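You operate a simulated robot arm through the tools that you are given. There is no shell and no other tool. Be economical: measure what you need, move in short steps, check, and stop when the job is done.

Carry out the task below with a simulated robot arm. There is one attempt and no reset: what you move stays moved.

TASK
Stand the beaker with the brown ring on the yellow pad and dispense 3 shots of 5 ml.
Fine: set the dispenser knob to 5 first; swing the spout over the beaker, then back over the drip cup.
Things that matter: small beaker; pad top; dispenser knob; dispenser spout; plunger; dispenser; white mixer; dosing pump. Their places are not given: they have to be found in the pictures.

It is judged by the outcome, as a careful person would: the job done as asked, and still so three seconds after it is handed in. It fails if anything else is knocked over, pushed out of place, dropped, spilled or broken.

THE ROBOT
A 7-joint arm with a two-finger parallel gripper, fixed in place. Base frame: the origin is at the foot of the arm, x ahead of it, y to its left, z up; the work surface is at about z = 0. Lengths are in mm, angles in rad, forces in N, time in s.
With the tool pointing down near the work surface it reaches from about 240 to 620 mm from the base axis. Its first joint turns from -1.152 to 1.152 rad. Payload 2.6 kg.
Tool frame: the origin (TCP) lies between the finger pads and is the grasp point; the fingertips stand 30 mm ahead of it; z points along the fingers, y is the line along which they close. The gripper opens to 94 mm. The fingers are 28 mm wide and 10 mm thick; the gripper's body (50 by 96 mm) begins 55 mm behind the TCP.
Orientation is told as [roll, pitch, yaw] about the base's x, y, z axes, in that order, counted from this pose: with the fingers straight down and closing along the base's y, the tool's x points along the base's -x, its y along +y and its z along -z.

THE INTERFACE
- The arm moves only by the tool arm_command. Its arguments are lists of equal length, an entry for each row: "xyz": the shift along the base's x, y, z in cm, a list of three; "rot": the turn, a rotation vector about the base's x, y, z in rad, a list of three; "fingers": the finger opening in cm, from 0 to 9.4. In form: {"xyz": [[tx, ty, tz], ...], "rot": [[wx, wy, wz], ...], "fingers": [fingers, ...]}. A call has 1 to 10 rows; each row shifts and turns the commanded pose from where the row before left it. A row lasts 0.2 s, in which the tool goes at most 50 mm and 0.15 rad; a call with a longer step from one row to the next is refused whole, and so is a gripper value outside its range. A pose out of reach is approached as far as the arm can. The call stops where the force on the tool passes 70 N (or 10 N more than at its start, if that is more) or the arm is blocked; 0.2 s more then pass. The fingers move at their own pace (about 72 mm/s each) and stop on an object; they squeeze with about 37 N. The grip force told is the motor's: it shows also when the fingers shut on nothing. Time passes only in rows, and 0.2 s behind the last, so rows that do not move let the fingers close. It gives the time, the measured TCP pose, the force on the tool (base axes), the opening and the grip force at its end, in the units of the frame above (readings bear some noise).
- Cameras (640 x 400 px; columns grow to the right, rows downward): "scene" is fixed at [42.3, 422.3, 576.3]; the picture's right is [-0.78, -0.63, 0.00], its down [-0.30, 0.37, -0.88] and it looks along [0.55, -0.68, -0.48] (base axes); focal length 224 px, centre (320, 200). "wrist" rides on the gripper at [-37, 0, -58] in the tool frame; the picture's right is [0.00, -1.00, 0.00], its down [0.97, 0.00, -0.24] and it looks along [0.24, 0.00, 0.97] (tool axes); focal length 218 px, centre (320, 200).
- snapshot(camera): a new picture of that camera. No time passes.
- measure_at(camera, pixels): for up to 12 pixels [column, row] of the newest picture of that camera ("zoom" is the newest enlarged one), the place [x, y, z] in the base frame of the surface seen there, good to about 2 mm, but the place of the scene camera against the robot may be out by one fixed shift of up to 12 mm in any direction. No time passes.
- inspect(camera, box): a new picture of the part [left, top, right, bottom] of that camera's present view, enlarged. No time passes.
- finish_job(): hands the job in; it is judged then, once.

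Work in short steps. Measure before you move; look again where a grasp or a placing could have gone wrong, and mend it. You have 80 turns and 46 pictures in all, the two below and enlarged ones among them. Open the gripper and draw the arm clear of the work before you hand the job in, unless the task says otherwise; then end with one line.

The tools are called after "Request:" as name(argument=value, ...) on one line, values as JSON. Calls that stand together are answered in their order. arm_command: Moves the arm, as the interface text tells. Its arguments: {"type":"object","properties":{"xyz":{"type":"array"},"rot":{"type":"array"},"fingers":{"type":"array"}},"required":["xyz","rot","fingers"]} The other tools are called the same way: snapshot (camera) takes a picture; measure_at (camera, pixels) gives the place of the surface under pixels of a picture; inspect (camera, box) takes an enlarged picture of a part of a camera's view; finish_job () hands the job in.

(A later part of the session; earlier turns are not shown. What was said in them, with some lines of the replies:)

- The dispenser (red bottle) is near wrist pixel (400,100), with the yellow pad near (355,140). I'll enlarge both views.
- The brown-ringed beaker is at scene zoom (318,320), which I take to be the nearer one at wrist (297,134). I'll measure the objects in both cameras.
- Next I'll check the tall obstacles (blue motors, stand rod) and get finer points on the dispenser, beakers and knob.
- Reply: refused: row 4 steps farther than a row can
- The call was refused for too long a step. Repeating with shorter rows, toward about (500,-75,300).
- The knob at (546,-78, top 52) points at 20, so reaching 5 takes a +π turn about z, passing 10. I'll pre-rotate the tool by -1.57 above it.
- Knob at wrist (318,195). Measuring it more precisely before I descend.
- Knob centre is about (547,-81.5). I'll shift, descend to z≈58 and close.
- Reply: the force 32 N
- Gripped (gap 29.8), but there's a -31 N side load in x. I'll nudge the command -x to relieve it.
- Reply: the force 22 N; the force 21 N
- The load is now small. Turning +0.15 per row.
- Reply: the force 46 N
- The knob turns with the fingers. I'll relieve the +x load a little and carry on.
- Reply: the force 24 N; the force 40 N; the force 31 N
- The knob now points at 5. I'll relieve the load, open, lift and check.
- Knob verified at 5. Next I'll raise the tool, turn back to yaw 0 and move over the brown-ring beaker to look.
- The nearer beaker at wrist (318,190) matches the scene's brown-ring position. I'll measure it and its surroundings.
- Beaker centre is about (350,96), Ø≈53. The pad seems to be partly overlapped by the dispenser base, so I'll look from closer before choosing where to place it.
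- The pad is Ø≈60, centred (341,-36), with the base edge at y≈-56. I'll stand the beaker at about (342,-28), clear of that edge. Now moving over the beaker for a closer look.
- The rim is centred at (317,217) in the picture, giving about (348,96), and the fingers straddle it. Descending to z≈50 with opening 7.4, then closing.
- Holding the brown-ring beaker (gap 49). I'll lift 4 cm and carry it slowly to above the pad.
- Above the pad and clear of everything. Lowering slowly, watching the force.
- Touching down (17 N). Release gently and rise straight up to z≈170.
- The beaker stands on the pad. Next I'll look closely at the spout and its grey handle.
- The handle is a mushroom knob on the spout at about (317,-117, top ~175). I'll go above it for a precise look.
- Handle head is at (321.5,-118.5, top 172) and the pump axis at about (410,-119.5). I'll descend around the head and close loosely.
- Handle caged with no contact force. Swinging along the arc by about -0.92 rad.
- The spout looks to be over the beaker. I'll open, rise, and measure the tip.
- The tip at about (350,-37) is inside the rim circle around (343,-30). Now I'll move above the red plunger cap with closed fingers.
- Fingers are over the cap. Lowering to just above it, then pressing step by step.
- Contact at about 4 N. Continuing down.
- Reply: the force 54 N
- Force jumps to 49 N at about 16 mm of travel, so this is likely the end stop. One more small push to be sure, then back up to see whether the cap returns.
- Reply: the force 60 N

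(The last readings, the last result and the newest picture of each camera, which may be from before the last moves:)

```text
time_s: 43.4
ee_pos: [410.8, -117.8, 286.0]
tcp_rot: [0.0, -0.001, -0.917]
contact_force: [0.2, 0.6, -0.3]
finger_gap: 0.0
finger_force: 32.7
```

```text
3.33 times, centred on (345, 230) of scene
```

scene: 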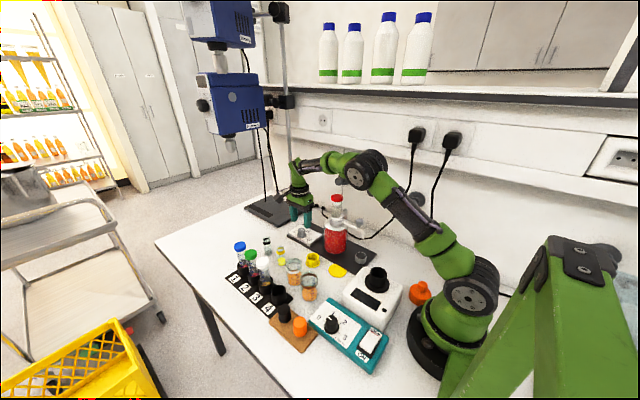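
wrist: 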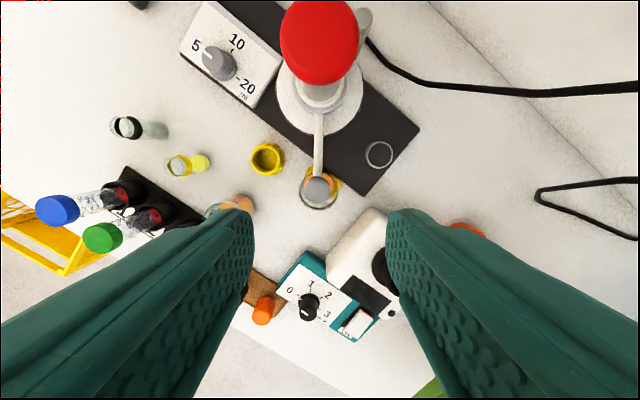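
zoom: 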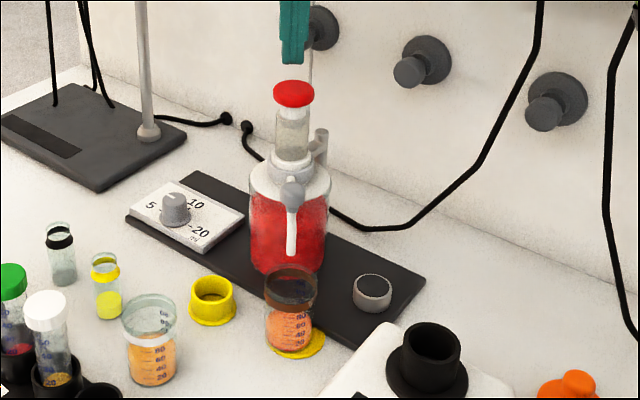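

The cap sprang back and the beaker's liquid turned redder, so shot 1 is done. Shot 2.

Request:
arm_command(xyz=[[0, 0, -1.5], [0, 0, -1.5], [0, 0, -0.5], [0, 0, -0.5], [0, 0, -0.5], [0, 0, -0.4], [0, 0, -0.1], [0, 0, 0], [0, 0, 0]], rot=[[0, 0, 0], [0, 0, 0], [0, 0, 0], [0, 0, 0], [0, 0, 0], [0, 0, 0], [0, 0, 0], [0, 0, 0], [0, 0, 0]], fingers=[0, 0, 0, 0, 0, 0, 0, 0, 0])

Request:
arm_command(xyz=[[0, 0, 1], [0, 0, 1], [0, 0, 1], [0, 0, 1], [0, 0, 1], [0, 0, 0], [0, 0, 0]], rot=[[0, 0, 0], [0, 0, 0], [0, 0, 0], [0, 0, 0], [0, 0, 0], [0, 0, 0], [0, 0, 0]], fingers=[0, 0, 0, 0, 0, 0, 0])

Request:
inspect(camera="scene", box=[290, 170, 400, 290])

```text
time_s: 45.4
ee_pos: [411.1, -117.8, 241.4]
tcp_rot: [0.006, -0.005, -0.919]
contact_force: [-21.7, 2.2, 51.1]
finger_gap: 0.0
finger_force: 32.6
```

```text
time_s: 47.0
ee_pos: [411.3, -116.7, 286.0]
tcp_rot: [0.001, 0.001, -0.919]
contact_force: [-0.4, 0.0, 0.0]
finger_gap: 0.0
finger_force: 33.2
```

```text
3.33 times, centred on (345, 230) of scene
```

zoom: 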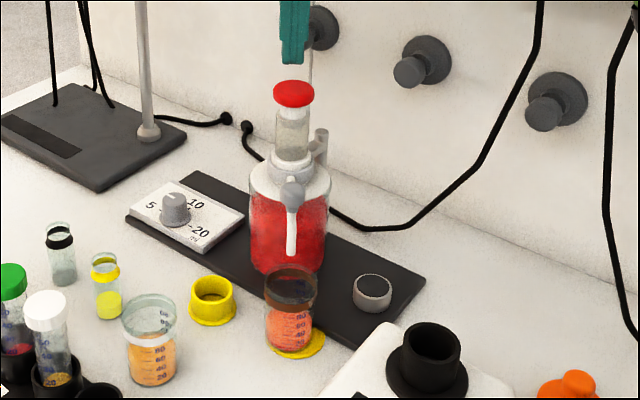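

Shot 2 registered (redder still, level up), with full stroke again. Shot 3.

Request:
arm_command(xyz=[[0, 0, -1.5], [0, 0, -1.5], [0, 0, -0.5], [0, 0, -0.5], [0, 0, -0.5], [0, 0, -0.4], [0, 0, -0.1], [0, 0, 0], [0, 0, 0]], rot=[[0, 0, 0], [0, 0, 0], [0, 0, 0], [0, 0, 0], [0, 0, 0], [0, 0, 0], [0, 0, 0], [0, 0, 0], [0, 0, 0]], fingers=[0, 0, 0, 0, 0, 0, 0, 0, 0])

Request:
arm_command(xyz=[[0, 0, 1], [0, 0, 1], [0, 0, 1], [0, 0, 1], [0, 0, 1.5], [0, 0, 1.5], [0, 0, 0]], rot=[[0, 0, 0], [0, 0, 0], [0, 0, 0], [0, 0, 0], [0, 0, 0], [0, 0, 0], [0, 0, 0]], fingers=[0, 0, 0, 0, 0, 0, 0])

Request:
inspect(camera="scene", box=[290, 170, 400, 290])

```text
time_s: 49.0
ee_pos: [411.7, -118.4, 240.8]
tcp_rot: [0.009, -0.007, -0.921]
contact_force: [-17.6, 6.8, 54.5]
finger_gap: 0.0
finger_force: 33.1
```

```text
time_s: 50.6
ee_pos: [410.0, -119.2, 306.7]
tcp_rot: [0.0, 0.002, -0.918]
contact_force: [-0.8, -0.3, 0.4]
finger_gap: 0.0
finger_force: 33.0
```

```text
3.33 times, centred on (345, 230) of scene
```

zoom: 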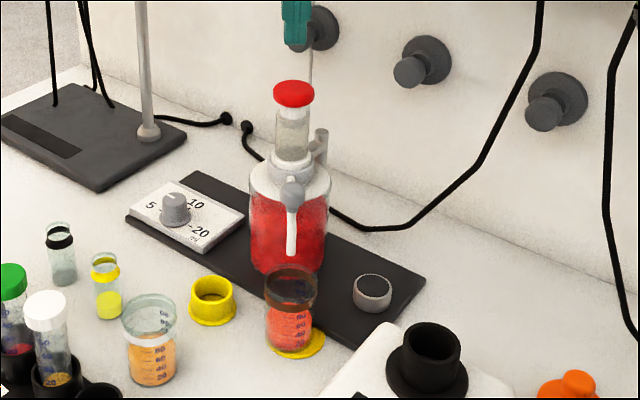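

All three shots done. Moving back over the spout handle at about (357.5,-48.5) with open fingers.

Request:
arm_command(xyz=[[-1.8, 2.4, 0], [-1.8, 2.4, 0], [-1.68, 2.25, 0], [0, 0, -3], [0, 0, -2], [0, 0, 0]], rot=[[0, 0, 0], [0, 0, 0], [0, 0, 0], [0, 0, 0], [0, 0, 0], [0, 0, 0]], fingers=[1, 4, 5.5, 5.5, 5.5, 5.5])

Request:
snapshot(camera="wrist")

```text
time_s: 52.0
ee_pos: [357.7, -46.9, 256.0]
tcp_rot: [0.0, 0.0, -0.917]
contact_force: [0.3, 0.4, 1.4]
finger_gap: 55.0
finger_force: 0.0
```

```text
9 pictures are left
```

wrist: 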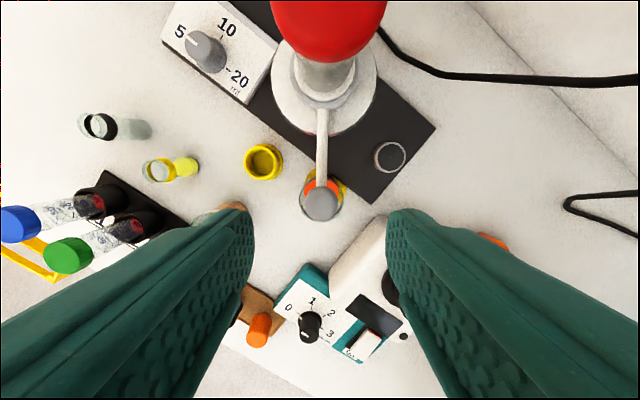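

Handle is aligned (column 321). Descend, cage loosely, and swing back.

Request:
arm_command(xyz=[[0, 0, -3], [0, 0, -3], [0, 0, -1.3], [0, 0, 0], [0, 0, 0], [0, 0, 0]], rot=[[0, 0, 0], [0, 0, 0], [0, 0, 0], [0, 0, 0], [0, 0, 0], [0, 0, 0]], fingers=[5.5, 5.5, 5.5, 4, 2.4, 2.4])

Request:
arm_command(xyz=[[-0.88, -0.75, 0], [-0.77, -0.86, 0], [-0.65, -0.96, 0], [-0.52, -1.03, 0], [-0.39, -1.09, 0], [-0.24, -1.13, 0], [-0.09, -1.15, 0], [0, -0.1, 0], [0, 0, 0]], rot=[[0, 0, 0.131], [0, 0, 0.131], [0, 0, 0.131], [0, 0, 0.131], [0, 0, 0.131], [0, 0, 0.131], [0, 0, 0.131], [0, 0, 0], [0, 0, 0]], fingers=[2.4, 2.4, 2.4, 2.4, 2.4, 2.4, 2.4, 2.4, 2.4])

Request:
snapshot(camera="wrist")

```text
time_s: 53.4
ee_pos: [357.6, -48.1, 182.6]
tcp_rot: [0.0, -0.002, -0.917]
contact_force: [-1.0, 0.7, 0.8]
finger_gap: 24.0
finger_force: 0.0
```

```text
time_s: 55.4
ee_pos: [322.9, -118.4, 182.8]
tcp_rot: [0.001, 0.0, 0.0]
contact_force: [0.3, -0.2, -1.0]
finger_gap: 24.0
finger_force: 0.0
```

```text
8 pictures are left
```

wrist: 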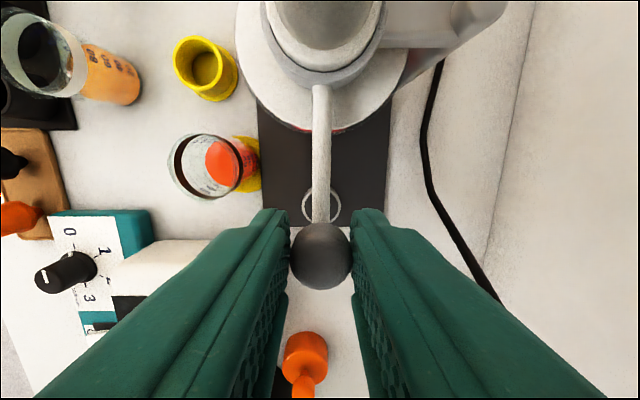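

The spout is back nearly where it was. I'll nudge 1.5 mm more to take up the slack, then open, rise and back off.

Request:
arm_command(xyz=[[0, -0.15, 0], [0, 0, 0], [0, 0.1, 0], [0, 0, 0], [0, 0, 3], [0, 0, 4], [-1, 1, 4], [-1, 1.5, 4], [-0.5, 2, 2], [0, 0, 0]], rot=[[0, 0, 0], [0, 0, 0], [0, 0, 0], [0, 0, 0], [0, 0, 0], [0, 0, 0], [0, 0, 0], [0, 0, 0], [0, 0, 0], [0, 0, 0]], fingers=[2.4, 2.4, 4, 5.5, 5.5, 5.5, 5.5, 7, 9, 9])

Request:
inspect(camera="scene", box=[270, 170, 400, 290])

Request:
snapshot(camera="wrist")

```text
time_s: 57.6
ee_pos: [296.5, -73.6, 353.6]
tcp_rot: [0.0, -0.002, 0.0]
contact_force: [0.7, -1.1, -0.3]
finger_gap: 90.1
finger_force: 0.0
```

```text
3.33 times, centred on (335, 230) of scene
```

zoom: 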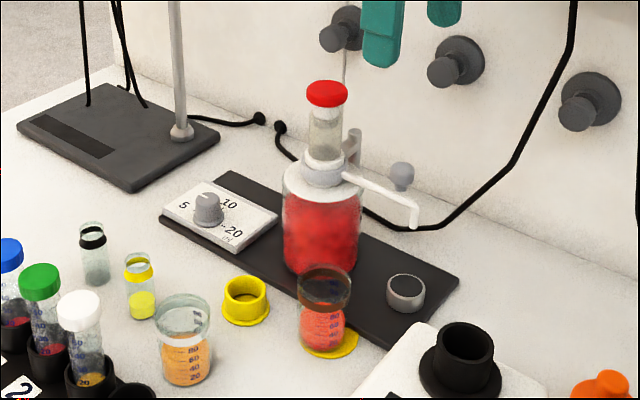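

```text
6 pictures are left
```

wrist: 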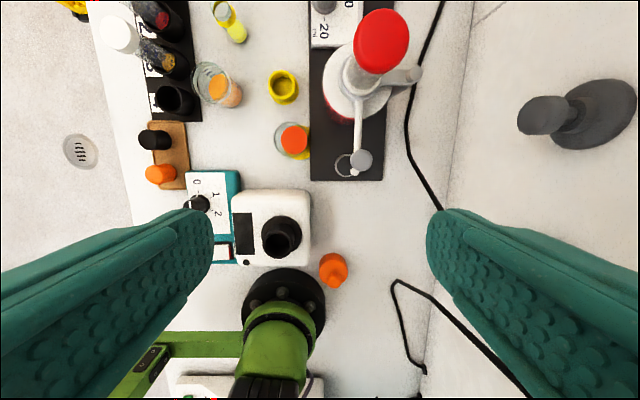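

The beaker is on the pad, the knob is at 5 and the spout is back. A quick check of the spout tip against the cup.

Request:
measure_at(camera="zoom", pixels=[[414, 222], [405, 285], [405, 280], [323, 92]])

Request:
inspect(camera="wrist", box=[260, 60, 400, 200])

```text
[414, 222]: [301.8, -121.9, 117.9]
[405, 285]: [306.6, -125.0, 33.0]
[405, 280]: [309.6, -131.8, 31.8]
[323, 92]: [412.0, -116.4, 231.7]
```

```text
2.86 times, centred on (330, 130) of wrist
```

zoom: 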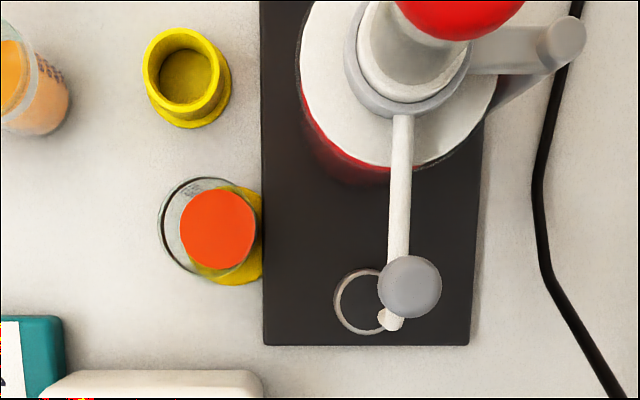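

The tip is at (302,-122), its original place over the drip cup. Nothing is spilled, the arm is clear and the gripper is open, so I'm handing in.

Request:
finish_job()

```text
The job is handed in.
```

The brown-ring beaker is standing on the yellow pad with 3 shots of 5 ml dispensed into it; I set the knob to 5 first and swung the spout back over the drip cup at the end.
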